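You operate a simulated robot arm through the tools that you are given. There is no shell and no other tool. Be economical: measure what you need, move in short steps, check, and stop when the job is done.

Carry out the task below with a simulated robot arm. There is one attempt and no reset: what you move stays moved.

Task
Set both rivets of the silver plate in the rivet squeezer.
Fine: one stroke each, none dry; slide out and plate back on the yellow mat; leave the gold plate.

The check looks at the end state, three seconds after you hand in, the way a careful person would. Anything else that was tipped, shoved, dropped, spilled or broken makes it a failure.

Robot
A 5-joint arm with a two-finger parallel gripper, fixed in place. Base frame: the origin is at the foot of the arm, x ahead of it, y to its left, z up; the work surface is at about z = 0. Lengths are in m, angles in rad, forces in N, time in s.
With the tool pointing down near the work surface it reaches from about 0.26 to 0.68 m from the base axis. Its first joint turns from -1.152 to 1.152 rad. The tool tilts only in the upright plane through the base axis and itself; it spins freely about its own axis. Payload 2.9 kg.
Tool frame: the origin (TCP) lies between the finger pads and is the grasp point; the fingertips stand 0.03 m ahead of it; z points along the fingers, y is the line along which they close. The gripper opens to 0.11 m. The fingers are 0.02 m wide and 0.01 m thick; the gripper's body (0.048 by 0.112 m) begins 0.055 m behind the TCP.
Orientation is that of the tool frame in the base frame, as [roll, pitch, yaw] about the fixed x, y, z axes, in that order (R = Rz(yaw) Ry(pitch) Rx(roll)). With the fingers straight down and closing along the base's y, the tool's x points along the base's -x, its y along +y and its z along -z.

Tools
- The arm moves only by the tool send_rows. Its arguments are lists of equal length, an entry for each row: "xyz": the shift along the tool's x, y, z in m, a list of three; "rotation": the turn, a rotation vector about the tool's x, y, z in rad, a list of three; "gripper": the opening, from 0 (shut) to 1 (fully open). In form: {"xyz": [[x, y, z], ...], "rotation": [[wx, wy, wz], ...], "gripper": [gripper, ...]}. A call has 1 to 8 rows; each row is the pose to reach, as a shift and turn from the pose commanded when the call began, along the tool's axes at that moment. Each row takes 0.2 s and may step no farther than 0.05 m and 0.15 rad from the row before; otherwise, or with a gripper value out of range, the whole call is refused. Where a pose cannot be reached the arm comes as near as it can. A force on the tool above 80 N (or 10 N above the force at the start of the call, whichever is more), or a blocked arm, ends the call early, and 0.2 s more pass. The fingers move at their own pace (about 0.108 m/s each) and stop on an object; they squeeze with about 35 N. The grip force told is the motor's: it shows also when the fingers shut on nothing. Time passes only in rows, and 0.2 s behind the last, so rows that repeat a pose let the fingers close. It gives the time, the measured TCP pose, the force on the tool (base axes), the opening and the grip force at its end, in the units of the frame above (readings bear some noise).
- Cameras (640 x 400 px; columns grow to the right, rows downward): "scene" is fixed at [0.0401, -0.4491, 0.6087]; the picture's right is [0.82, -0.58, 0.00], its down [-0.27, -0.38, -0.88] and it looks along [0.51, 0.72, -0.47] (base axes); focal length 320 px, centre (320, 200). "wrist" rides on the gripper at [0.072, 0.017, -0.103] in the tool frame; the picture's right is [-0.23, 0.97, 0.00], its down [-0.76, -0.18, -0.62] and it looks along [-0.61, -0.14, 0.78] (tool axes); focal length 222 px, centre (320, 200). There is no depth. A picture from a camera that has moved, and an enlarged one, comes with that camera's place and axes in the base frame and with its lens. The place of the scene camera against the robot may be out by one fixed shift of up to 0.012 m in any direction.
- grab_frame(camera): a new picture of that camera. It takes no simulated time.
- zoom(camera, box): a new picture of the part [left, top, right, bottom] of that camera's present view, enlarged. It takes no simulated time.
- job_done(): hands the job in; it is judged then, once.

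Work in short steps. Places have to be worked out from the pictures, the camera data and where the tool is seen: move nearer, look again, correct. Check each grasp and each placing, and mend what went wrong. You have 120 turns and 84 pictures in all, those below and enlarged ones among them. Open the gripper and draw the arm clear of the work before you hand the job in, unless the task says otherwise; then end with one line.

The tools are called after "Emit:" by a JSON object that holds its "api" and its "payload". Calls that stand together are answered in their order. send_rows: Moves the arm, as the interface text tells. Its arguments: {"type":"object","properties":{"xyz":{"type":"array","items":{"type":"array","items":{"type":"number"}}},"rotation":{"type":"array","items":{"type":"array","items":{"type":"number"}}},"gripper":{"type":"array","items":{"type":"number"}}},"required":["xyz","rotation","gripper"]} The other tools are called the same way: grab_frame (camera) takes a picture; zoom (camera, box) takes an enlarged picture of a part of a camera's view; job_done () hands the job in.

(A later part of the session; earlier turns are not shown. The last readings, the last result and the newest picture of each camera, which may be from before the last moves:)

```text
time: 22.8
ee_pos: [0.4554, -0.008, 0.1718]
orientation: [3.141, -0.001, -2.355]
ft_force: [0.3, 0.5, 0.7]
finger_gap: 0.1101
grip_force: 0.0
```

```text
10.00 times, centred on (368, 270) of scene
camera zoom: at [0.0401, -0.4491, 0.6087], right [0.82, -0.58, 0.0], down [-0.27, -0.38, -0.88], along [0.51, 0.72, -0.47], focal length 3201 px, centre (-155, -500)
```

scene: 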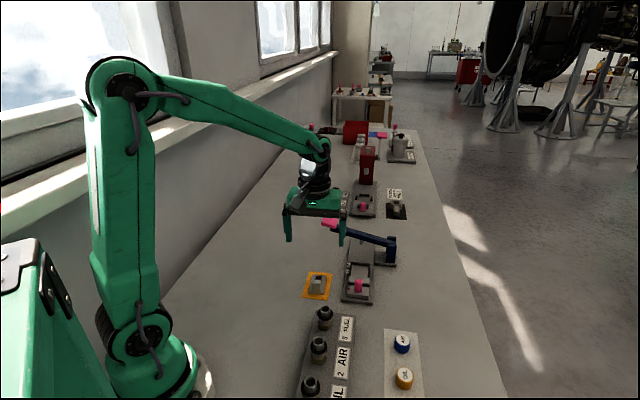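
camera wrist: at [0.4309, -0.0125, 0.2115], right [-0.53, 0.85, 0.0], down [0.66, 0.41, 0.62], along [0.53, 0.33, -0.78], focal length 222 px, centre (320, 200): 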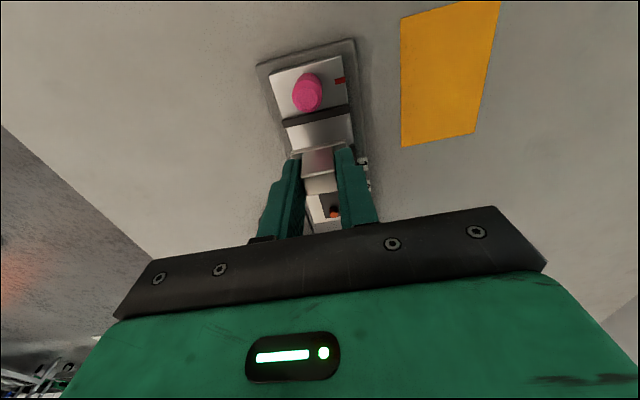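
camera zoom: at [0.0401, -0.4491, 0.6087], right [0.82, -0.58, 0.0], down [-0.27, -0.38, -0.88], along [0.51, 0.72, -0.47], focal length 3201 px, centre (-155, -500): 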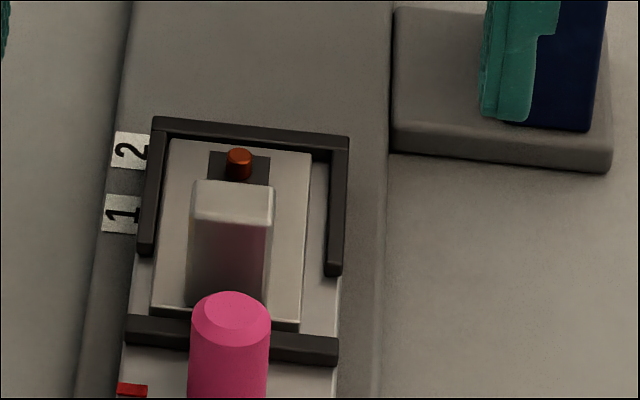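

The plate is flat in the nest but about 1.6 mm off the slide's centre line toward tool +y. I regrip and shift it −1.6 mm so the rivets sit under the ram.

Emit:
{"api": "send_rows", "payload": {"xyz": [[-0.03, 0, 0.03], [-0.05, 0, 0.06], [-0.05, 0, 0.095], [-0.05, 0, 0.109], [-0.05, 0, 0.109], [-0.05, 0, 0.109], [-0.05, -0.001, 0.108], [-0.05, -0.0018, 0.108]], "rotation": [[0, 0, 0], [0, 0, 0], [0, 0, 0], [0, 0, 0], [0, 0, 0], [0, 0, 0], [0, 0, 0], [0, 0, 0]], "gripper": [0.45, 0.45, 0.45, 0.4, 0, 0, 0, 0]}}

Emit:
{"api": "send_rows", "payload": {"xyz": [[0, 0, 0.002], [0, 0, 0.0], [0, 0, 0.0], [0, 0, -0.03], [0.02, 0, -0.07], [0.05, 0, -0.11]], "rotation": [[0, 0, 0], [0, 0, 0], [0, 0, 0], [0, 0, 0], [0, 0, 0], [0, 0, 0]], "gripper": [0, 0.4, 0.4, 0.4, 0.8, 1]}}

Emit:
{"api": "zoom", "payload": {"camera": "wrist", "box": [290, 90, 370, 190]}}

Emit:
{"api": "zoom", "payload": {"camera": "scene", "box": [345, 250, 390, 290]}}

```text
time: 24.6
ee_pos: [0.4929, 0.0261, 0.0636]
orientation: [3.141, 0.001, -2.356]
ft_force: [-0.9, -0.1, 0.2]
finger_gap: 0.0215
grip_force: 35.4
```

```text
time: 26.0
ee_pos: [0.4569, -0.0087, 0.1722]
orientation: [-3.14, 0.0, -2.356]
ft_force: [-0.3, -0.9, -0.2]
finger_gap: 0.1101
grip_force: 0.1
```

```text
4.00 times, centred on (330, 140) of wrist
camera zoom: at [0.394, -0.0486, 0.2754], right [-0.53, 0.85, 0.0], down [0.66, 0.41, 0.62], along [0.53, 0.33, -0.78], focal length 888 px, centre (280, 440)
```

zoom: 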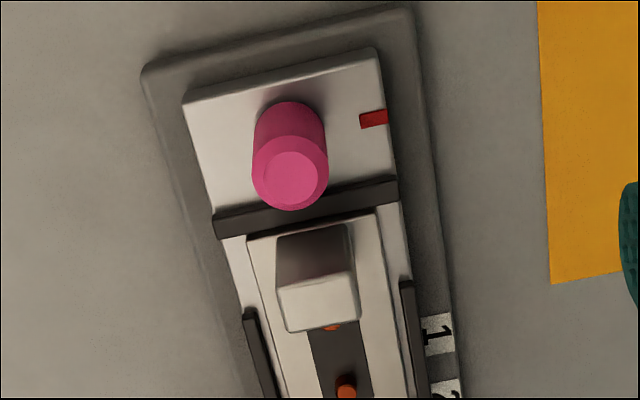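

```text
10.00 times, centred on (368, 270) of scene
camera zoom: at [0.0401, -0.4491, 0.6087], right [0.82, -0.58, 0.0], down [-0.27, -0.38, -0.88], along [0.51, 0.72, -0.47], focal length 3201 px, centre (-155, -500)
```

zoom: 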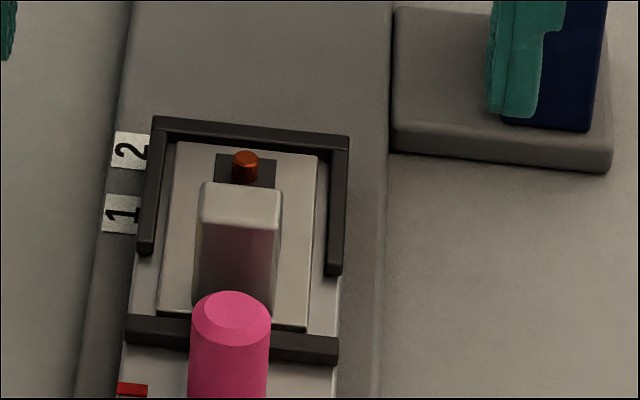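

The plate is centred and flat. The knob is about 15 mm ahead of the tool, with its top at z ≈ 0.061, and the pointer-to-mark distances are about 0.083 m (mark 1) and 0.111 m (mark 2). I go down and grip the knob.

Emit:
{"api": "send_rows", "payload": {"xyz": [[-0.008, 0, 0.03], [-0.015, 0, 0.06], [-0.015, 0, 0.09], [-0.015, 0, 0.105], [-0.015, 0, 0.114], [-0.015, 0, 0.114], [-0.015, 0, 0.114], [-0.015, 0, 0.114]], "rotation": [[0, 0, 0], [0, 0, 0], [0, 0, 0], [0, 0, 0], [0, 0, 0], [0, 0, 0], [0, 0, 0], [0, 0, 0]], "gripper": [0.45, 0.45, 0.45, 0.45, 0.45, 0, 0, 0]}}

Emit:
{"api": "grab_frame", "payload": {"camera": "wrist"}}

Emit:
{"api": "zoom", "payload": {"camera": "scene", "box": [320, 210, 420, 310]}}

```text
time: 27.8
ee_pos: [0.4669, 0.0015, 0.0584]
orientation: [-3.141, 0.0, -2.357]
ft_force: [9.6, -8.2, -7.2]
finger_gap: 0.0197
grip_force: 45.0
```

```text
39 pictures are left
camera wrist: at [0.4045, -0.0386, 0.162], right [-0.53, 0.85, 0.0], down [0.66, 0.41, 0.62], along [0.53, 0.33, -0.78], focal length 222 px, centre (320, 200)
```

wrist: 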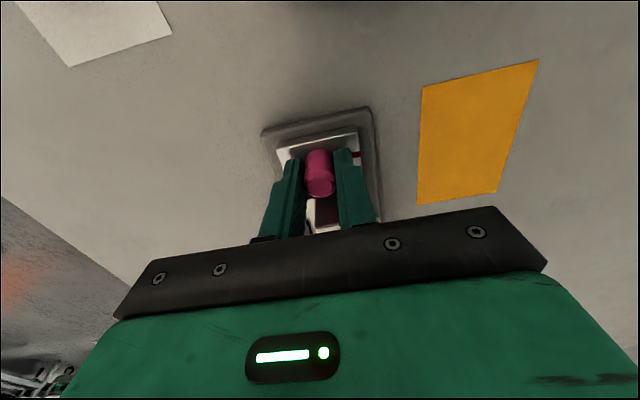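

```text
4.00 times, centred on (370, 260) of scene
camera zoom: at [0.0401, -0.4491, 0.6087], right [0.82, -0.58, 0.0], down [-0.27, -0.38, -0.88], along [0.51, 0.72, -0.47], focal length 1280 px, centre (120, -40)
```

zoom: 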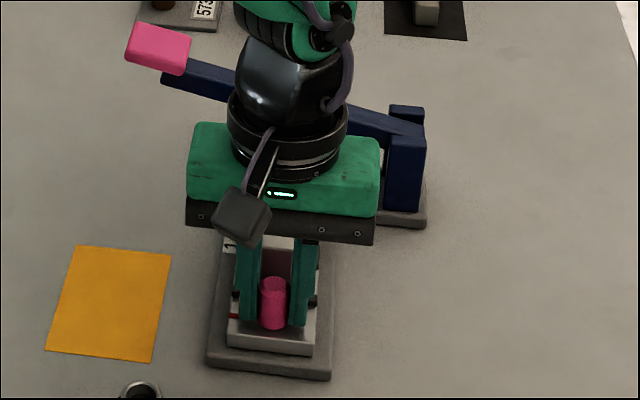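

The knob is held. I push the slide along the rail toward mark 1, first 0.07 m, then look.

Emit:
{"api": "send_rows", "payload": {"xyz": [[-0.004, -0.0008, 0], [-0.014, -0.0008, 0], [-0.025, -0.0008, 0], [-0.036, -0.0008, 0], [-0.047, -0.0008, 0], [-0.058, -0.0008, 0], [-0.066, -0.0008, 0], [-0.07, -0.0008, 0]], "rotation": [[0, 0, 0], [0, 0, 0], [0, 0, 0], [0, 0, 0], [0, 0, 0], [0, 0, 0], [0, 0, 0], [0, 0, 0]], "gripper": [0, 0, 0, 0, 0, 0, 0, 0]}}

Emit:
{"api": "zoom", "payload": {"camera": "scene", "box": [320, 200, 420, 300]}}

Emit:
{"api": "zoom", "payload": {"camera": "wrist", "box": [250, 100, 400, 240]}}

```text
time: 29.6
ee_pos: [0.5182, 0.0514, 0.0595]
orientation: [3.141, 0.001, -2.357]
ft_force: [-7.1, 4.7, 18.8]
finger_gap: 0.0198
grip_force: 45.3
```

```text
4.00 times, centred on (370, 250) of scene
camera zoom: at [0.04, -0.4491, 0.6087], right [0.82, -0.58, 0.0], down [-0.27, -0.38, -0.88], along [0.51, 0.72, -0.47], focal length 1280 px, centre (120, 0)
```

zoom: 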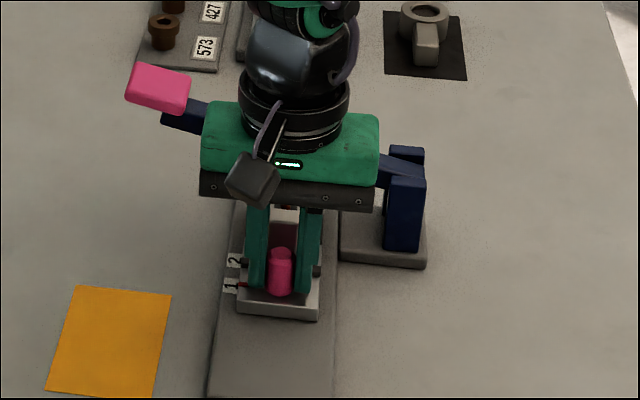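

```text
2.86 times, centred on (325, 170) of wrist
camera zoom: at [0.4545, 0.011, 0.1621], right [-0.53, 0.85, 0.0], down [0.66, 0.41, 0.62], along [0.53, 0.33, -0.78], focal length 635 px, centre (306, 286)
```

zoom: 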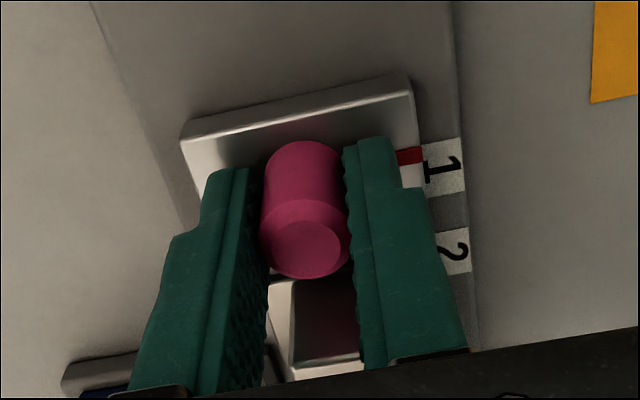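

The pointer is about 12 mm short of mark 1. I push 12 mm further and check from both cameras.

Emit:
{"api": "send_rows", "payload": {"xyz": [[-0.004, 0, 0], [-0.008, 0, 0], [-0.012, 0, 0], [-0.012, 0, 0]], "rotation": [[0, 0, 0], [0, 0, 0], [0, 0, 0], [0, 0, 0]], "gripper": [0, 0, 0, 0]}}

Emit:
{"api": "zoom", "payload": {"camera": "scene", "box": [350, 240, 400, 290]}}

Emit:
{"api": "zoom", "payload": {"camera": "wrist", "box": [250, 100, 400, 240]}}

```text
time: 30.6
ee_pos: [0.5271, 0.0598, 0.0591]
orientation: [-3.142, -0.001, -2.355]
ft_force: [-4.8, 3.4, 14.0]
finger_gap: 0.0201
grip_force: 44.8
```

```text
8.00 times, centred on (375, 265) of scene
camera zoom: at [0.04, -0.4491, 0.6087], right [0.82, -0.58, 0.0], down [-0.27, -0.38, -0.88], along [0.51, 0.72, -0.47], focal length 2561 px, centre (-120, -320)
```

zoom: 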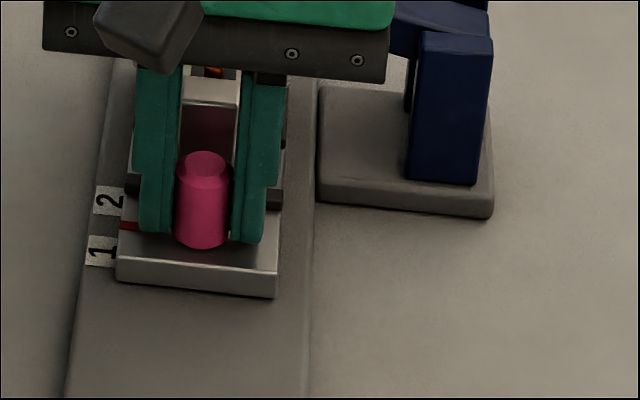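

```text
2.86 times, centred on (325, 170) of wrist
camera zoom: at [0.4631, 0.0197, 0.1621], right [-0.53, 0.85, 0.0], down [0.66, 0.41, 0.62], along [0.53, 0.33, -0.78], focal length 635 px, centre (306, 286)
```

zoom: 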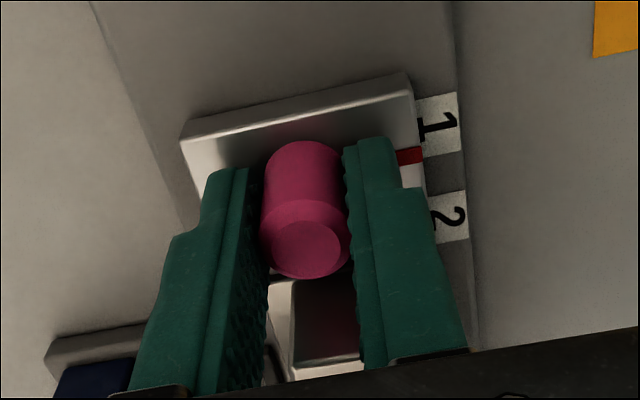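

The pointer reads about 1 mm past mark 1 after correcting for parallax. I back off 1 mm, release the knob, rise, and look at the ram and rivet.

Emit:
{"api": "send_rows", "payload": {"xyz": [[0.001, 0, 0], [0.0012, 0, 0], [0.0012, 0, 0], [0.0012, 0, 0], [0.012, 0, -0.03], [0.03, 0, -0.07], [0.05, 0, -0.11], [0.06, 0, -0.14]], "rotation": [[0, 0, 0], [0, 0, 0], [0, 0, 0], [0, 0, 0], [0, 0, 0], [0, 0, 0], [0, 0, 0], [0, 0, 0]], "gripper": [0, 0, 0.4, 0.4, 0.4, 0.7, 1, 1]}}

Emit:
{"api": "grab_frame", "payload": {"camera": "wrist"}}

Emit:
{"api": "zoom", "payload": {"camera": "scene", "box": [325, 220, 405, 290]}}

```text
time: 32.4
ee_pos: [0.4851, 0.0152, 0.1972]
orientation: [3.141, 0.0, -2.357]
ft_force: [0.2, 0.5, 0.2]
finger_gap: 0.11
grip_force: 0.0
```

```text
33 pictures are left
camera wrist: at [0.4209, -0.0242, 0.3018], right [-0.53, 0.85, 0.0], down [0.66, 0.41, 0.62], along [0.53, 0.33, -0.78], focal length 222 px, centre (320, 200)
```

wrist: 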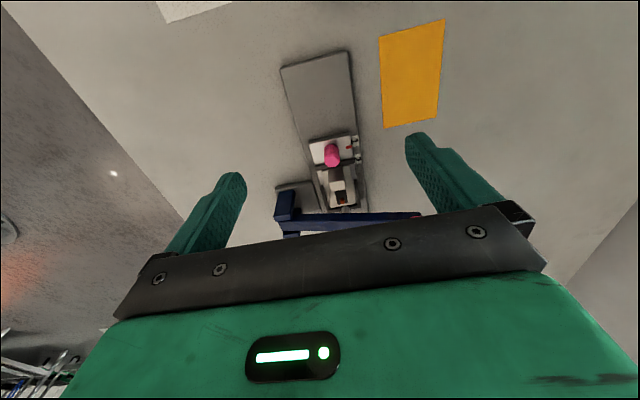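

```text
5.71 times, centred on (365, 255) of scene
camera zoom: at [0.0401, -0.4491, 0.6087], right [0.82, -0.58, 0.0], down [-0.27, -0.38, -0.88], along [0.51, 0.72, -0.47], focal length 1829 px, centre (63, -114)
```

zoom: 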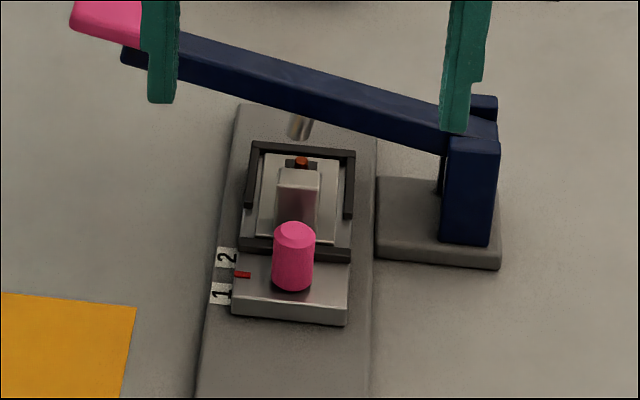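

The ram shows just above and behind the rivet in both views. I enlarge both to measure.

Emit:
{"api": "zoom", "payload": {"camera": "wrist", "box": [300, 125, 380, 225]}}

Emit:
{"api": "zoom", "payload": {"camera": "scene", "box": [355, 235, 395, 275]}}

```text
4.00 times, centred on (340, 175) of wrist
camera zoom: at [0.4209, -0.0242, 0.3018], right [-0.53, 0.85, 0.0], down [0.66, 0.41, 0.62], along [0.53, 0.33, -0.78], focal length 888 px, centre (240, 300)
```

zoom: 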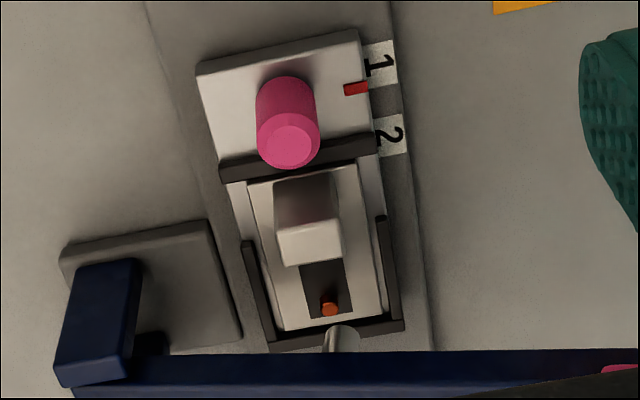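

```text
10.00 times, centred on (375, 255) of scene
camera zoom: at [0.0401, -0.4491, 0.6087], right [0.82, -0.58, 0.0], down [-0.27, -0.38, -0.88], along [0.51, 0.72, -0.47], focal length 3201 px, centre (-230, -350)
```

zoom: 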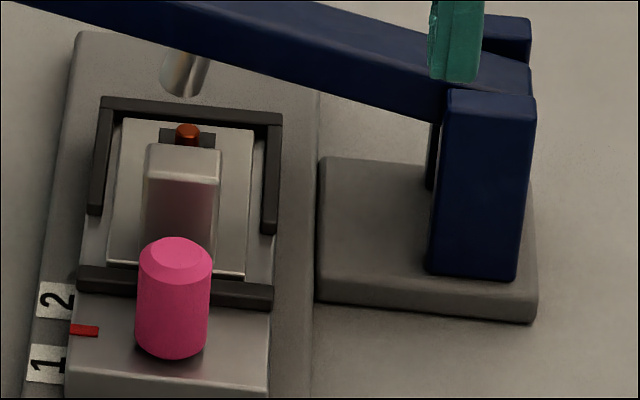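

Rivet and ram line up to within about 2 mm, and the ram swings toward the pivot side as it comes down, which suits the offset. Next I move over near the lever's pink grip with the fingers shut, to locate it exactly.

Emit:
{"api": "send_rows", "payload": {"xyz": [[-0.02, 0.02, -0.01], [-0.045, 0.04, -0.015], [-0.065, 0.06, -0.015], [-0.085, 0.08, -0.015], [-0.1, 0.0955, -0.015]], "rotation": [[0, 0, 0], [0, 0, 0], [0, 0, 0], [0, 0, 0], [0, 0, 0]], "gripper": [0.5, 0.3, 0, 0, 0]}}

Emit:
{"api": "grab_frame", "payload": {"camera": "wrist"}}

```text
time: 33.6
ee_pos: [0.4862, 0.1561, 0.2133]
orientation: [-3.141, -0.001, -2.355]
ft_force: [0.1, 1.8, -0.2]
finger_gap: 0.0
grip_force: 34.5
```

```text
29 pictures are left
camera wrist: at [0.4233, 0.1157, 0.3166], right [-0.53, 0.85, 0.0], down [0.66, 0.41, 0.62], along [0.53, 0.33, -0.78], focal length 222 px, centre (320, 200)
```

wrist: 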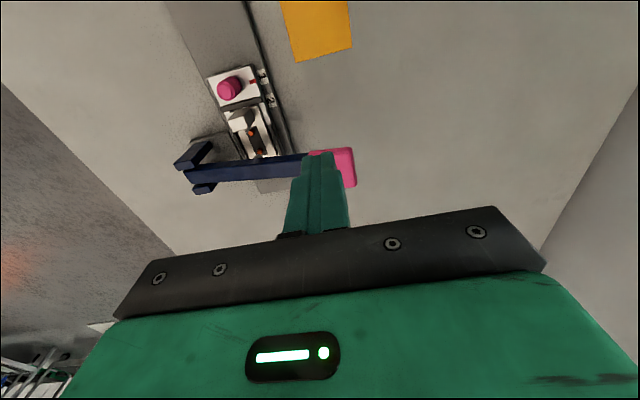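

The pink grip's centre is about 51 mm ahead of the tool and 3 mm to +y, with its top at z ≈ 0.11. I go above it and check from the scene camera.

Emit:
{"api": "send_rows", "payload": {"xyz": [[-0.025, 0.0015, 0.02], [-0.051, 0.003, 0.04], [-0.051, 0.003, 0.055]], "rotation": [[0, 0, 0], [0, 0, 0], [0, 0, 0]], "gripper": [0, 0, 0]}}

Emit:
{"api": "zoom", "payload": {"camera": "scene", "box": [290, 170, 410, 290]}}

Emit:
{"api": "zoom", "payload": {"camera": "wrist", "box": [240, 80, 400, 240]}}

```text
time: 34.4
ee_pos: [0.5189, 0.1964, 0.158]
orientation: [3.14, 0.0, -2.357]
ft_force: [-0.6, -1.0, -0.3]
finger_gap: 0.0001
grip_force: 34.6
```

```text
3.33 times, centred on (350, 230) of scene
camera zoom: at [0.0401, -0.4491, 0.6087], right [0.82, -0.58, 0.0], down [-0.27, -0.38, -0.88], along [0.51, 0.72, -0.47], focal length 1067 px, centre (220, 100)
```

zoom: 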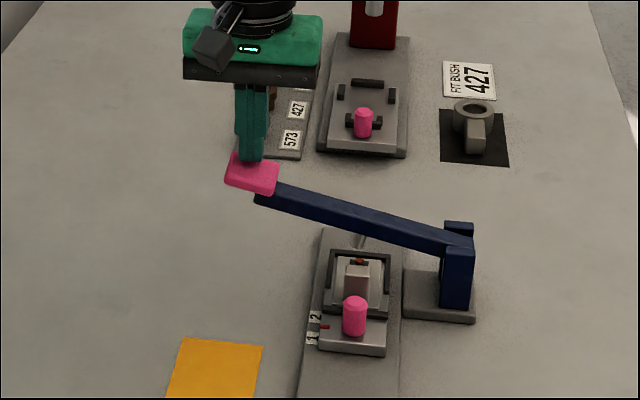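

```text
2.50 times, centred on (320, 160) of wrist
camera zoom: at [0.4564, 0.1557, 0.262], right [-0.53, 0.85, 0.0], down [0.66, 0.41, 0.62], along [0.53, 0.33, -0.78], focal length 555 px, centre (320, 300)
```

zoom: 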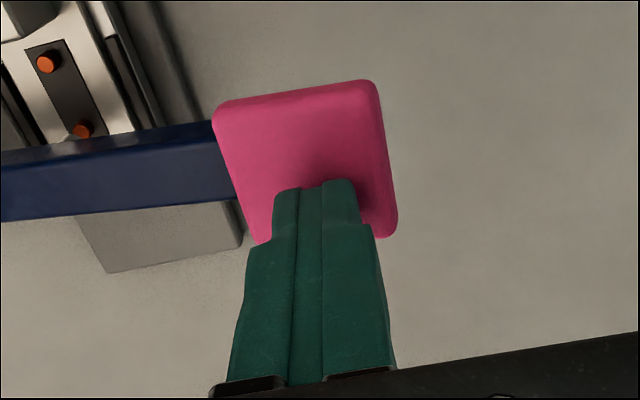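

The pad centre is about 6 mm behind the fingertips, so I shift back and press down in small steps. The call stops by itself on high force.

Emit:
{"api": "send_rows", "payload": {"xyz": [[0.006, -0.001, 0], [0.006, -0.001, 0.008], [0.006, -0.001, 0.016], [0.006, -0.001, 0.024], [0.006, -0.001, 0.031], [0.006, -0.001, 0.038], [0.006, -0.001, 0.045], [0.006, -0.001, 0.052]], "rotation": [[0, 0, 0], [0, 0, 0], [0, 0, 0], [0, 0, 0], [0, 0, 0], [0, 0, 0], [0, 0, 0], [0, 0, 0]], "gripper": [0, 0, 0, 0, 0, 0, 0, 0]}}

Emit:
{"api": "zoom", "payload": {"camera": "scene", "box": [310, 200, 410, 290]}}

```text
time: 36.2
ee_pos: [0.5179, 0.1901, 0.1105]
orientation: [3.141, 0.0, -2.357]
ft_force: [-27.7, -1.3, 43.4]
finger_gap: 0.0
grip_force: 35.7
```

```text
4.44 times, centred on (360, 245) of scene
camera zoom: at [0.0397, -0.4492, 0.6086], right [0.82, -0.58, 0.0], down [-0.27, -0.38, -0.88], along [0.51, 0.72, -0.47], focal length 1423 px, centre (142, 0)
```

zoom: 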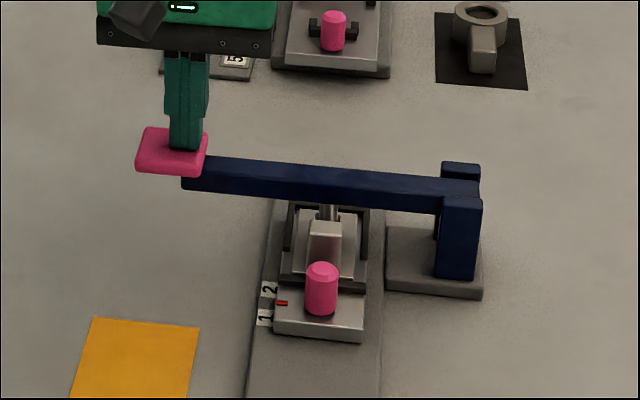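

Ram contact at 43 N. I continue pressing, easing off sideways, until the stroke bottoms out.

Emit:
{"api": "send_rows", "payload": {"xyz": [[0.001, 0.001, 0.005], [0.002, 0.002, 0.01], [0.002, 0.002, 0.015], [0.002, 0.002, 0.02], [0.002, 0.002, 0.025], [0.002, 0.002, 0.03]], "rotation": [[0, 0, 0], [0, 0, 0], [0, 0, 0], [0, 0, 0], [0, 0, 0], [0, 0, 0]], "gripper": [0, 0, 0, 0, 0, 0]}}

Emit:
{"api": "zoom", "payload": {"camera": "scene", "box": [310, 200, 410, 290]}}

```text
time: 36.7
ee_pos: [0.5184, 0.1888, 0.1113]
orientation: [-3.138, 0.01, -2.357]
ft_force: [-5.3, -2.8, 11.1]
finger_gap: 0.0001
grip_force: 35.0
stopped in row 2: the force on the tool passed its limit (the readings are from after the stop); the commanded pose is now the measured one
```

```text
4.44 times, centred on (360, 245) of scene
camera zoom: at [0.04, -0.4492, 0.6087], right [0.82, -0.58, 0.0], down [-0.27, -0.38, -0.88], along [0.51, 0.72, -0.47], focal length 1423 px, centre (142, 0)
```

zoom: 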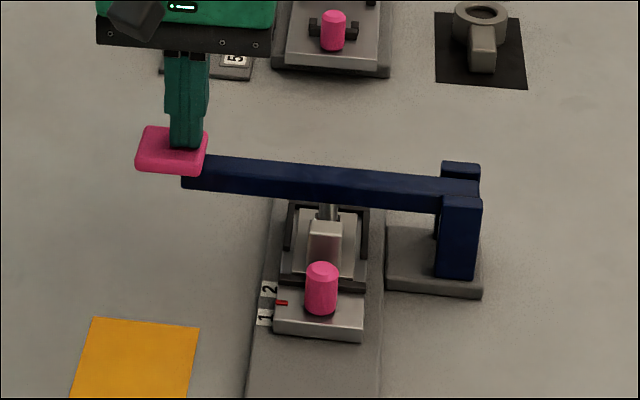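

The lever bottomed out: above 80 N with no further travel and the bar level. I raise the tool and see whether the lever follows and the rivet is set.

Emit:
{"api": "send_rows", "payload": {"xyz": [[0, 0, -0.008], [0, 0, -0.018], [0, 0, -0.03], [0, 0, -0.045], [0, 0, -0.06], [0.02, 0.0, -0.075], [0.05, 0, -0.085]], "rotation": [[0, 0, 0], [0, 0, 0], [0, 0, 0], [0, 0, 0], [0, 0, 0], [0, 0, 0], [0, 0, 0]], "gripper": [0, 0, 0, 0, 0, 0, 0]}}

Emit:
{"api": "zoom", "payload": {"camera": "wrist", "box": [180, 50, 360, 230]}}

Emit:
{"api": "zoom", "payload": {"camera": "scene", "box": [345, 225, 400, 290]}}

```text
time: 38.3
ee_pos: [0.48, 0.1551, 0.193]
orientation: [-3.138, 0.009, -2.356]
ft_force: [0.0, 0.8, 0.3]
finger_gap: 0.0
grip_force: 34.8
```

```text
2.22 times, centred on (270, 140) of wrist
camera zoom: at [0.4162, 0.1138, 0.297], right [-0.53, 0.85, 0.0], down [0.66, 0.41, 0.63], along [0.54, 0.33, -0.78], focal length 494 px, centre (431, 333)
```

zoom: 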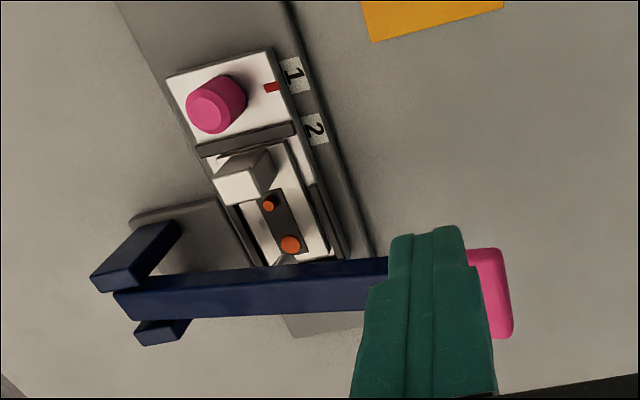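

```text
6.15 times, centred on (372, 258) of scene
camera zoom: at [0.0401, -0.4491, 0.6087], right [0.82, -0.58, 0.0], down [-0.27, -0.38, -0.88], along [0.51, 0.72, -0.47], focal length 1970 px, centre (-3, -154)
```

zoom: 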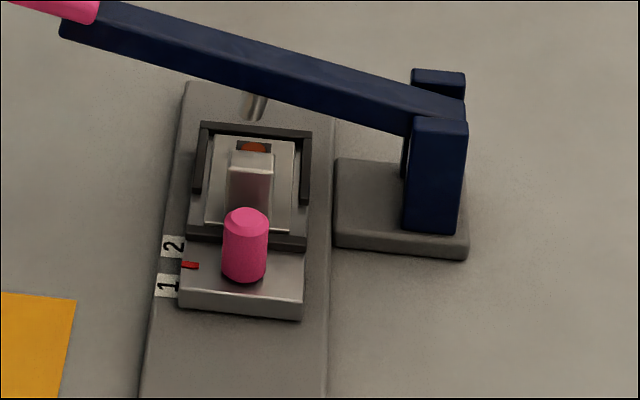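

The first rivet is set: its head is flat and wide, and the lever sprung back. Now back to the knob to move the slide to mark 2.

Emit:
{"api": "send_rows", "payload": {"xyz": [[0.01, -0.025, 0], [0.02, -0.06, 0], [0.03, -0.09, 0.01], [0.0356, -0.1, 0.04], [0.0356, -0.1, 0.08]], "rotation": [[0, 0, 0], [0, 0, 0], [0, 0, 0], [0, 0, 0], [0, 0, 0]], "gripper": [0, 0.2, 0.45, 0.45, 0.45]}}

Emit:
{"api": "zoom", "payload": {"camera": "wrist", "box": [240, 90, 400, 230]}}

```text
time: 39.5
ee_pos: [0.5273, 0.0576, 0.113]
orientation: [-3.136, 0.008, -2.356]
ft_force: [0.1, -1.2, -0.5]
finger_gap: 0.0496
grip_force: 0.0
```

```text
2.86 times, centred on (320, 160) of wrist
camera zoom: at [0.4622, 0.0171, 0.2165], right [-0.53, 0.85, 0.0], down [0.66, 0.41, 0.63], along [0.54, 0.33, -0.78], focal length 635 px, centre (320, 314)
```

zoom: 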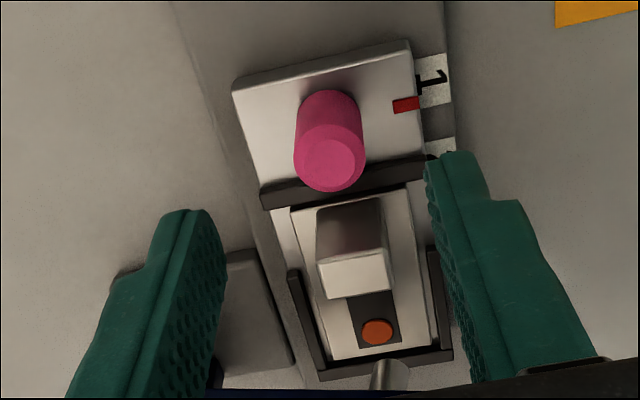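

The set rivet is clearly visible. The knob is 4 mm to +y of the tool, so I correct, descend and grip.

Emit:
{"api": "send_rows", "payload": {"xyz": [[0, 0.0035, 0.02], [0, 0.0035, 0.04], [0, 0.0035, 0.054], [0, 0.0035, 0.054], [0, 0.0035, 0.054], [0, 0.0035, 0.054]], "rotation": [[0, 0, 0], [0, 0, 0], [0, 0, 0], [0, 0, 0], [0, 0, 0], [0, 0, 0]], "gripper": [0.45, 0.45, 0.45, 0, 0, 0]}}

```text
time: 40.9
ee_pos: [0.5265, 0.0602, 0.0597]
orientation: [-3.136, 0.012, -2.359]
ft_force: [12.5, -12.0, -8.2]
finger_gap: 0.0197
grip_force: 45.2
```

Gripped. I push 28 mm to mark 2, relieving the side load slightly.

Emit:
{"api": "send_rows", "payload": {"xyz": [[-0.004, -0.001, 0], [-0.01, -0.001, 0], [-0.016, -0.001, 0], [-0.022, -0.001, 0], [-0.028, -0.001, 0], [-0.028, -0.001, 0]], "rotation": [[0, 0, 0], [0, 0, 0], [0, 0, 0], [0, 0, 0], [0, 0, 0], [0, 0, 0]], "gripper": [0, 0, 0, 0, 0, 0]}}

Emit:
{"api": "zoom", "payload": {"camera": "wrist", "box": [250, 100, 400, 240]}}

Emit:
{"api": "zoom", "payload": {"camera": "scene", "box": [345, 225, 400, 290]}}

```text
time: 42.3
ee_pos: [0.5458, 0.0794, 0.0592]
orientation: [-3.136, 0.006, -2.355]
ft_force: [15.0, -16.4, -23.1]
finger_gap: 0.0198
grip_force: 45.0
```

```text
2.86 times, centred on (325, 170) of wrist
camera zoom: at [0.4818, 0.0393, 0.1625], right [-0.53, 0.85, 0.0], down [0.66, 0.41, 0.63], along [0.54, 0.33, -0.78], focal length 635 px, centre (306, 286)
```

zoom: 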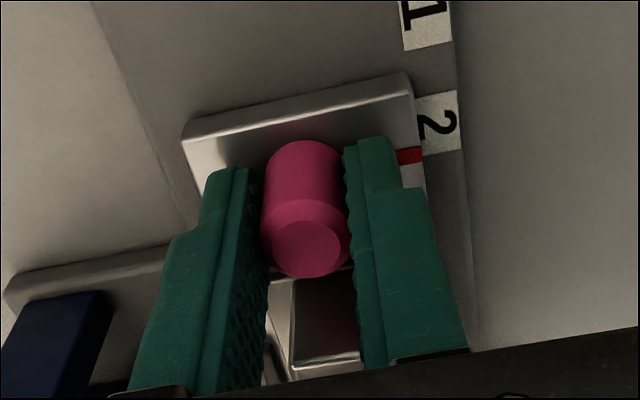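

```text
6.15 times, centred on (372, 258) of scene
camera zoom: at [0.0402, -0.4491, 0.6087], right [0.82, -0.58, 0.0], down [-0.27, -0.38, -0.88], along [0.51, 0.72, -0.47], focal length 1970 px, centre (-3, -154)
```

zoom: 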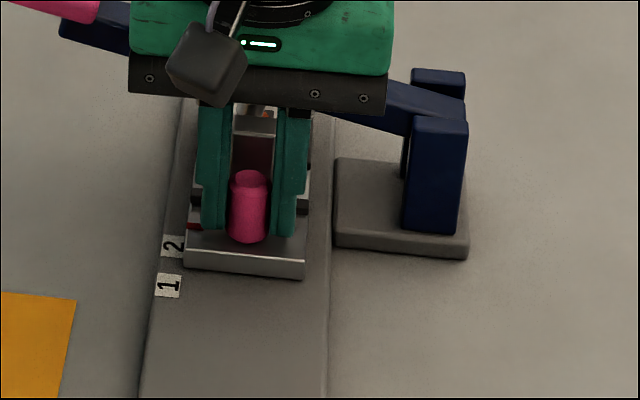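

The pointer stands relative to mark 2 almost exactly as it stood at mark 1. I back off about 0.7 mm, release, rise and go toward the lever, checking the alignment on the way.

Emit:
{"api": "send_rows", "payload": {"xyz": [[0.0007, -0.001, 0], [0.0007, -0.001, 0], [0.0007, -0.001, 0], [0.0007, -0.001, 0], [0.012, 0, -0.03], [0.03, 0, -0.07], [0.05, 0, -0.11], [0.07, 0, -0.14]], "rotation": [[0, 0, 0], [0, 0, 0], [0, 0, 0], [0, 0, 0], [0, 0, 0], [0, 0, 0], [0, 0, 0], [0, 0, 0]], "gripper": [0, 0, 0.4, 0.4, 0.4, 0.7, 0.7, 0.7]}}

Emit:
{"api": "zoom", "payload": {"camera": "wrist", "box": [300, 125, 380, 225]}}

Emit:
{"api": "zoom", "payload": {"camera": "scene", "box": [355, 235, 395, 275]}}

```text
time: 44.1
ee_pos: [0.4957, 0.0311, 0.2005]
orientation: [-3.133, 0.007, -2.356]
ft_force: [0.6, 0.3, 0.4]
finger_gap: 0.0771
grip_force: 0.1
```

```text
4.00 times, centred on (340, 175) of wrist
camera zoom: at [0.4312, -0.0094, 0.3028], right [-0.53, 0.85, 0.0], down [0.66, 0.41, 0.63], along [0.54, 0.33, -0.78], focal length 888 px, centre (240, 300)
```

zoom: 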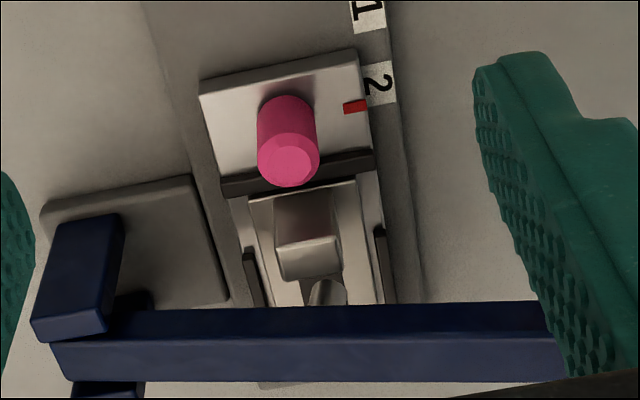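

```text
10.00 times, centred on (375, 255) of scene
camera zoom: at [0.0401, -0.4491, 0.6087], right [0.82, -0.58, 0.0], down [-0.27, -0.38, -0.88], along [0.51, 0.72, -0.47], focal length 3201 px, centre (-230, -350)
```

zoom: 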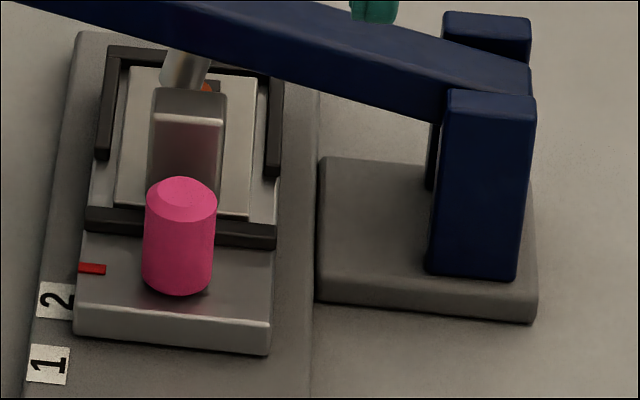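

The alignment matches the first stroke to within about 1 mm. I move back over the lever pad.

Emit:
{"api": "send_rows", "payload": {"xyz": [[-0.03, 0.02, 0], [-0.06, 0.045, 0], [-0.09, 0.07, 0], [-0.115, 0.09, 0.01], [-0.1273, 0.0979, 0.03], [-0.1273, 0.0979, 0.042]], "rotation": [[0, 0, 0], [0, 0, 0], [0, 0, 0], [0, 0, 0], [0, 0, 0], [0, 0, 0]], "gripper": [0.3, 0, 0, 0, 0, 0]}}

Emit:
{"api": "zoom", "payload": {"camera": "wrist", "box": [240, 80, 400, 240]}}

```text
time: 45.5
ee_pos: [0.5168, 0.1895, 0.1586]
orientation: [-3.136, 0.01, -2.356]
ft_force: [0.0, -0.4, -0.2]
finger_gap: 0.0
grip_force: 34.7
```

```text
2.50 times, centred on (320, 160) of wrist
camera zoom: at [0.4526, 0.1494, 0.2617], right [-0.53, 0.85, 0.0], down [0.66, 0.41, 0.63], along [0.54, 0.33, -0.77], focal length 555 px, centre (320, 300)
```

zoom: 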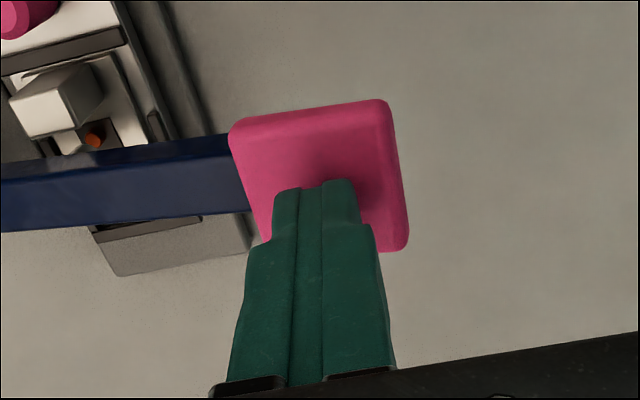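

Over the pad. I press down as before.

Emit:
{"api": "send_rows", "payload": {"xyz": [[0.001, 0, 0.008], [0.001, 0, 0.016], [0.001, 0, 0.024], [0.001, 0, 0.031], [0.001, 0.001, 0.038], [0.002, 0.002, 0.045], [0.002, 0.002, 0.052]], "rotation": [[0, 0, 0], [0, 0, 0], [0, 0, 0], [0, 0, 0], [0, 0, 0], [0, 0, 0], [0, 0, 0]], "gripper": [0, 0, 0, 0, 0, 0, 0]}}

Emit:
{"api": "send_rows", "payload": {"xyz": [[0, 0, 0.005], [0, 0, 0.01], [0, 0, 0.014]], "rotation": [[0, 0, 0], [0, 0, 0], [0, 0, 0]], "gripper": [0, 0, 0]}}

Emit:
{"api": "zoom", "payload": {"camera": "scene", "box": [310, 200, 410, 290]}}

```text
time: 47.1
ee_pos: [0.5155, 0.1899, 0.1115]
orientation: [-3.135, 0.014, -2.355]
ft_force: [-10.6, 3.8, 35.9]
finger_gap: 0.0
grip_force: 34.7
```

```text
time: 47.6
ee_pos: [0.5141, 0.1904, 0.1116]
orientation: [-3.132, 0.016, -2.357]
ft_force: [-6.9, -3.7, 13.0]
finger_gap: 0.0
grip_force: 35.2
stopped in row 2: the force on the tool passed its limit (the readings are from after the stop); the commanded pose is now the measured one
```

```text
4.44 times, centred on (360, 245) of scene
camera zoom: at [0.04, -0.4492, 0.6087], right [0.82, -0.58, 0.0], down [-0.27, -0.38, -0.88], along [0.51, 0.72, -0.47], focal length 1423 px, centre (142, 0)
```

zoom: 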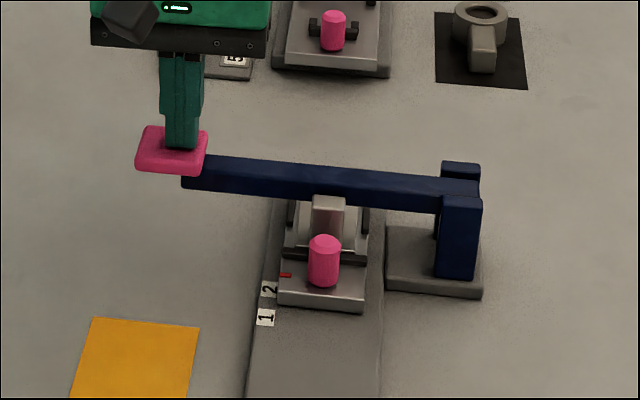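

The lever bottomed again. I raise and check the second rivet.

Emit:
{"api": "send_rows", "payload": {"xyz": [[0, 0, -0.008], [0, 0, -0.018], [0, 0, -0.03], [0, 0, -0.045], [0, 0, -0.06], [0.02, 0.0, -0.075], [0.05, 0, -0.085]], "rotation": [[0, 0, 0], [0, 0, 0], [0, 0, 0], [0, 0, 0], [0, 0, 0], [0, 0, 0], [0, 0, 0]], "gripper": [0, 0, 0, 0, 0, 0, 0]}}

Emit:
{"api": "zoom", "payload": {"camera": "wrist", "box": [200, 80, 300, 180]}}

```text
time: 49.2
ee_pos: [0.4777, 0.1547, 0.1966]
orientation: [-3.134, 0.017, -2.356]
ft_force: [-0.6, -0.5, 0.0]
finger_gap: 0.0
grip_force: 34.9
```

```text
4.00 times, centred on (250, 130) of wrist
camera zoom: at [0.4123, 0.1143, 0.2978], right [-0.53, 0.85, 0.0], down [0.65, 0.41, 0.64], along [0.54, 0.33, -0.77], focal length 888 px, centre (600, 480)
```

zoom: 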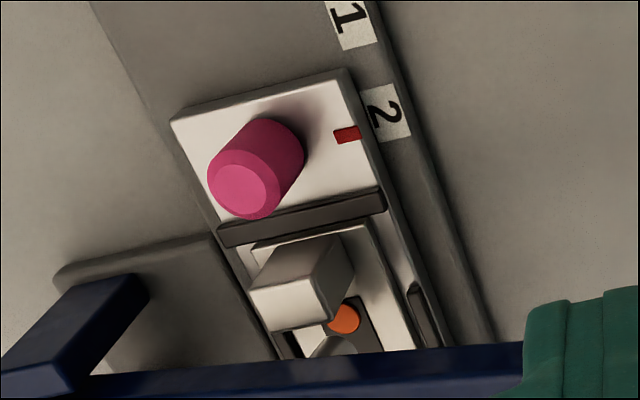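

Both rivets are set. I return to the knob, straightening the slight tool tilt, to pull the slide out.

Emit:
{"api": "send_rows", "payload": {"xyz": [[0.002, -0.03, 0], [0.004, -0.07, 0], [0.0055, -0.1, 0.02], [0.0059, -0.1028, 0.055], [0.0059, -0.1028, 0.085]], "rotation": [[-0.003, 0.008, 0], [-0.007, 0.016, 0], [-0.007, 0.016, 0], [-0.007, 0.016, 0], [-0.007, 0.016, 0]], "gripper": [0, 0.2, 0.45, 0.45, 0.45]}}

Emit:
{"api": "zoom", "payload": {"camera": "wrist", "box": [240, 90, 400, 230]}}

```text
time: 50.4
ee_pos: [0.5482, 0.0796, 0.11]
orientation: [-3.14, 0.0, -2.355]
ft_force: [-0.1, -0.8, 0.1]
finger_gap: 0.0497
grip_force: 0.2
```

```text
2.86 times, centred on (320, 160) of wrist
camera zoom: at [0.4839, 0.0389, 0.2132], right [-0.53, 0.85, 0.0], down [0.66, 0.41, 0.62], along [0.53, 0.33, -0.78], focal length 635 px, centre (320, 314)
```

zoom: 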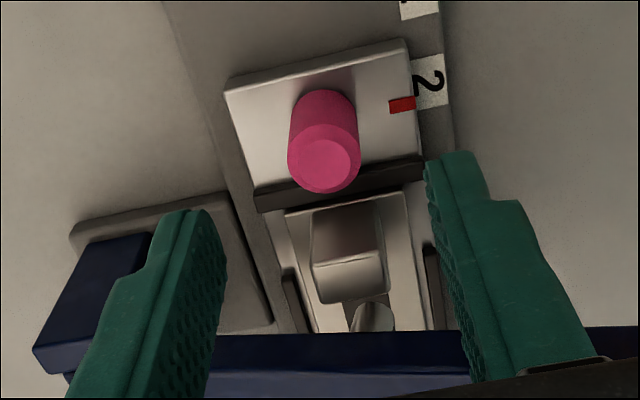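

The knob is 2 mm off centre. I correct, descend and grip it.

Emit:
{"api": "send_rows", "payload": {"xyz": [[0.001, 0.0017, 0.02], [0.001, 0.0017, 0.04], [0.001, 0.0017, 0.051], [0.001, 0.0017, 0.051], [0.001, 0.0017, 0.051], [0.001, 0.0017, 0.051]], "rotation": [[0, 0, 0], [0, 0, 0], [0, 0, 0], [0, 0, 0], [0, 0, 0], [0, 0, 0]], "gripper": [0.45, 0.45, 0.45, 0, 0, 0]}}

Emit:
{"api": "send_rows", "payload": {"xyz": [[0.006, 0, 0], [0.018, 0, 0], [0.032, 0, 0], [0.046, 0, 0], [0.06, 0, 0], [0.074, 0, 0], [0.086, 0, 0], [0.092, 0, 0]], "rotation": [[0, 0, 0], [0, 0, 0], [0, 0, 0], [0, 0, 0], [0, 0, 0], [0, 0, 0], [0, 0, 0], [0, 0, 0]], "gripper": [0, 0, 0, 0, 0, 0, 0, 0]}}

Emit:
{"api": "send_rows", "payload": {"xyz": [[0.006, 0, 0], [0.012, 0, 0], [0.0165, 0, 0], [0.0165, 0, 0]], "rotation": [[0, 0, 0], [0, 0, 0], [0, 0, 0], [0, 0, 0]], "gripper": [0, 0, 0, 0]}}

Emit:
{"api": "zoom", "payload": {"camera": "scene", "box": [310, 210, 410, 310]}}

```text
time: 51.8
ee_pos: [0.5446, 0.0789, 0.0584]
orientation: [-3.14, 0.002, -2.357]
ft_force: [12.5, -10.0, -8.9]
finger_gap: 0.0197
grip_force: 45.1
```

```text
time: 53.6
ee_pos: [0.4806, 0.0137, 0.0583]
orientation: [3.138, 0.0, -2.354]
ft_force: [-3.6, 5.3, -1.9]
finger_gap: 0.0196
grip_force: 44.8
```

```text
time: 54.6
ee_pos: [0.4688, 0.0022, 0.0578]
orientation: [3.141, -0.001, -2.357]
ft_force: [-1.7, -0.1, -0.6]
finger_gap: 0.0197
grip_force: 44.6
```

```text
4.00 times, centred on (360, 260) of scene
camera zoom: at [0.0401, -0.4491, 0.6087], right [0.82, -0.58, 0.0], down [-0.27, -0.38, -0.88], along [0.51, 0.72, -0.47], focal length 1280 px, centre (160, -40)
```

zoom: 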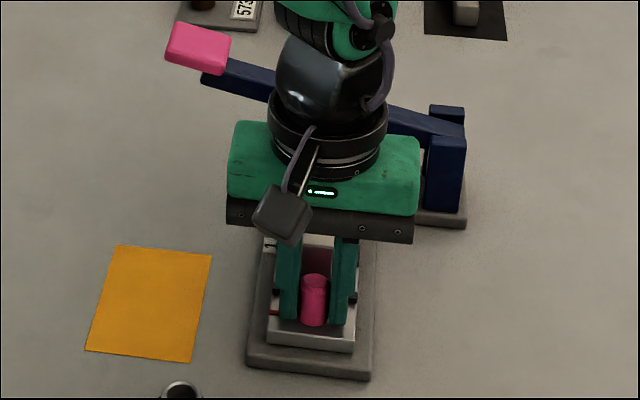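

The slide is almost back. I pull the last 2 mm, release, and hover over the plate's block.

Emit:
{"api": "send_rows", "payload": {"xyz": [[0.002, 0, 0], [0.002, 0, 0], [0.002, 0, 0], [0.002, 0, 0], [0.002, 0, -0.03], [-0.015, 0, -0.055], [-0.033, 0, -0.055]], "rotation": [[0, 0, 0], [0, 0, 0], [0, 0, 0], [0, 0, 0], [0, 0, 0], [0, 0, 0], [0, 0, 0]], "gripper": [0, 0, 0.45, 0.45, 0.45, 0.45, 0.45]}}

Emit:
{"api": "zoom", "payload": {"camera": "wrist", "box": [240, 80, 400, 220]}}

```text
time: 56.2
ee_pos: [0.494, 0.0276, 0.1144]
orientation: [-3.14, -0.001, -2.353]
ft_force: [-0.2, -0.8, -0.2]
finger_gap: 0.0494
grip_force: 0.1
```

```text
2.86 times, centred on (320, 150) of wrist
camera zoom: at [0.4301, -0.0135, 0.2174], right [-0.53, 0.85, 0.0], down [0.66, 0.41, 0.62], along [0.53, 0.33, -0.78], focal length 635 px, centre (320, 343)
```

zoom: 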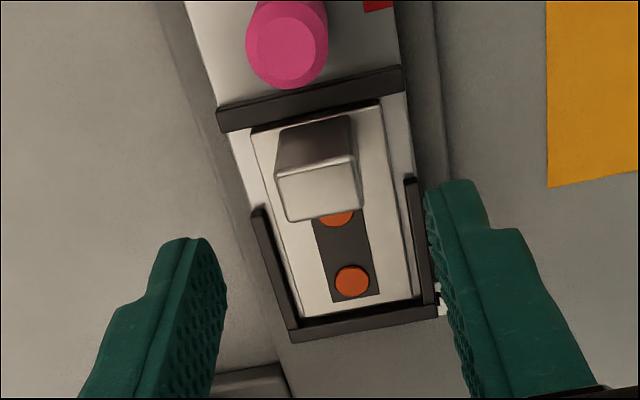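

Both rivet heads are flat and wide. The block is 3 mm ahead and centred, so I descend, grip, and lift slowly.

Emit:
{"api": "send_rows", "payload": {"xyz": [[-0.0025, 0, 0.025], [-0.0025, 0, 0.045], [-0.0025, 0, 0.0545], [-0.0025, 0, 0.0545], [-0.0025, 0, 0.0545], [-0.0025, 0, 0.0545], [-0.0025, 0, 0.052], [-0.0025, 0, 0.048]], "rotation": [[0, 0, 0], [0, 0, 0], [0, 0, 0], [0, 0, 0], [0, 0, 0], [0, 0, 0], [0, 0, 0], [0, 0, 0]], "gripper": [0.45, 0.45, 0.45, 0, 0, 0, 0, 0]}}

Emit:
{"api": "send_rows", "payload": {"xyz": [[0, 0, -0.005], [0, 0, -0.011], [0, 0, -0.018], [0, 0, -0.027], [0, 0, -0.038], [0, 0, -0.05], [0, 0, -0.06], [0, 0, -0.065]], "rotation": [[0, 0, 0], [0, 0, 0], [0, 0, 0], [0, 0, 0], [0, 0, 0], [0, 0, 0], [0, 0, 0], [0, 0, 0]], "gripper": [0, 0, 0, 0, 0, 0, 0, 0]}}

Emit:
{"api": "grab_frame", "payload": {"camera": "wrist"}}

```text
time: 58.0
ee_pos: [0.494, 0.028, 0.0656]
orientation: [3.141, -0.001, -2.354]
ft_force: [-0.4, -0.2, -1.8]
finger_gap: 0.0215
grip_force: 34.9
```

```text
time: 59.8
ee_pos: [0.4935, 0.0265, 0.13]
orientation: [3.139, -0.001, -2.356]
ft_force: [-0.2, 0.1, -1.7]
finger_gap: 0.0214
grip_force: 34.9
```

```text
11 pictures are left
camera wrist: at [0.4299, -0.0134, 0.2342], right [-0.53, 0.85, 0.0], down [0.66, 0.41, 0.62], along [0.53, 0.33, -0.78], focal length 222 px, centre (320, 200)
```

wrist: 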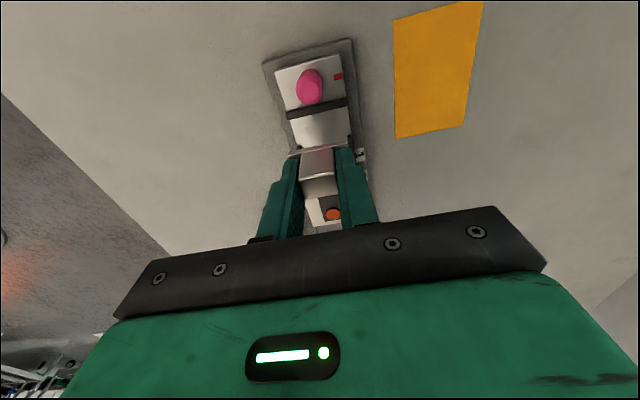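

The plate is held. The mat's centre is at about tool (0.006, 0.112), so I move +0.031 in x and +0.112 in y to centre the plate on it, then lower.

Emit:
{"api": "send_rows", "payload": {"xyz": [[0.003, 0.012, 0], [0.008, 0.03, 0], [0.014, 0.05, 0], [0.02, 0.07, 0], [0.026, 0.09, 0], [0.03, 0.106, 0], [0.031, 0.112, 0.005], [0.031, 0.112, 0.02]], "rotation": [[0, 0, 0], [0, 0, 0], [0, 0, 0], [0, 0, 0], [0, 0, 0], [0, 0, 0], [0, 0, 0], [0, 0, 0]], "gripper": [0, 0, 0, 0, 0, 0, 0, 0]}}

Emit:
{"api": "send_rows", "payload": {"xyz": [[0, 0, 0.015], [0, 0, 0.03], [0, 0, 0.042], [0, 0, 0.052], [0, 0, 0.058]], "rotation": [[0, 0, 0], [0, 0, 0], [0, 0, 0], [0, 0, 0], [0, 0, 0]], "gripper": [0, 0, 0, 0, 0]}}

Emit:
{"api": "zoom", "payload": {"camera": "scene", "box": [280, 240, 380, 310]}}

Emit:
{"api": "grab_frame", "payload": {"camera": "wrist"}}

```text
time: 61.6
ee_pos: [0.3922, 0.0851, 0.1119]
orientation: [-3.141, 0.001, -2.357]
ft_force: [-0.3, 0.2, -0.8]
finger_gap: 0.0216
grip_force: 34.4
```

```text
time: 62.8
ee_pos: [0.3926, 0.0845, 0.0526]
orientation: [-3.141, 0.001, -2.355]
ft_force: [1.2, -0.3, -1.4]
finger_gap: 0.022
grip_force: 34.8
```

```text
5.71 times, centred on (330, 275) of scene
camera zoom: at [0.0401, -0.4491, 0.6087], right [0.82, -0.58, 0.0], down [-0.27, -0.38, -0.88], along [0.51, 0.72, -0.47], focal length 1829 px, centre (263, -229)
```

zoom: 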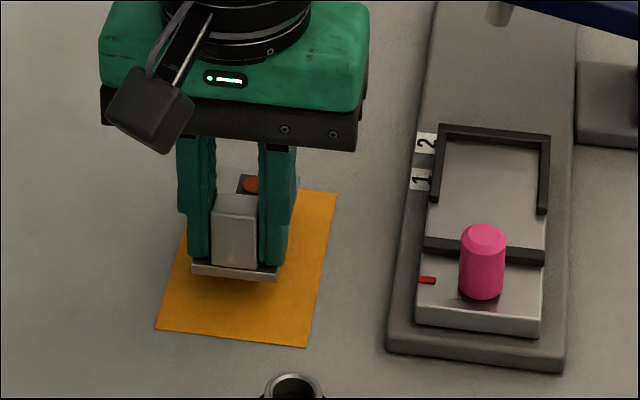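

```text
9 pictures are left
camera wrist: at [0.3299, 0.0445, 0.1561], right [-0.53, 0.85, 0.0], down [0.66, 0.41, 0.62], along [0.53, 0.33, -0.78], focal length 222 px, centre (320, 200)
```

wrist: 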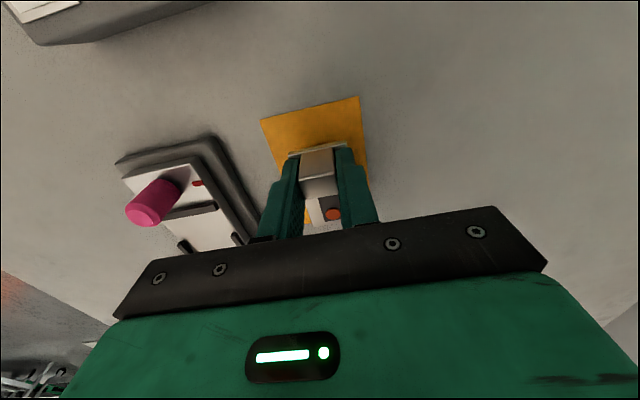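

The slide is exactly where it started, and the plate is over its original place on the mat. I lower the last centimetre, release, and withdraw upward.

Emit:
{"api": "send_rows", "payload": {"xyz": [[0, 0, 0.005], [0, 0, 0.008], [0, 0, 0.0105], [0, 0, 0.0105], [0, 0, 0.0105]], "rotation": [[0, 0, 0], [0, 0, 0], [0, 0, 0], [0, 0, 0], [0, 0, 0]], "gripper": [0, 0, 0, 0, 0]}}

Emit:
{"api": "zoom", "payload": {"camera": "scene", "box": [280, 240, 380, 310]}}

```text
time: 64.0
ee_pos: [0.3941, 0.0841, 0.0411]
orientation: [-3.141, -0.001, -2.356]
ft_force: [0.0, -0.3, -0.9]
finger_gap: 0.0217
grip_force: 35.3
```

```text
5.71 times, centred on (330, 275) of scene
camera zoom: at [0.0401, -0.4491, 0.6087], right [0.82, -0.58, 0.0], down [-0.27, -0.38, -0.88], along [0.51, 0.72, -0.47], focal length 1829 px, centre (263, -229)
```

zoom: 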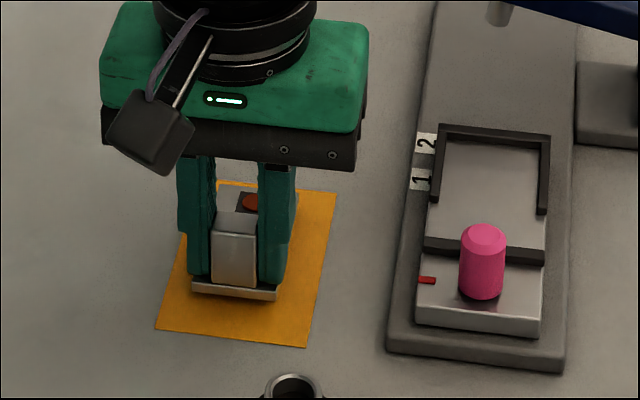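

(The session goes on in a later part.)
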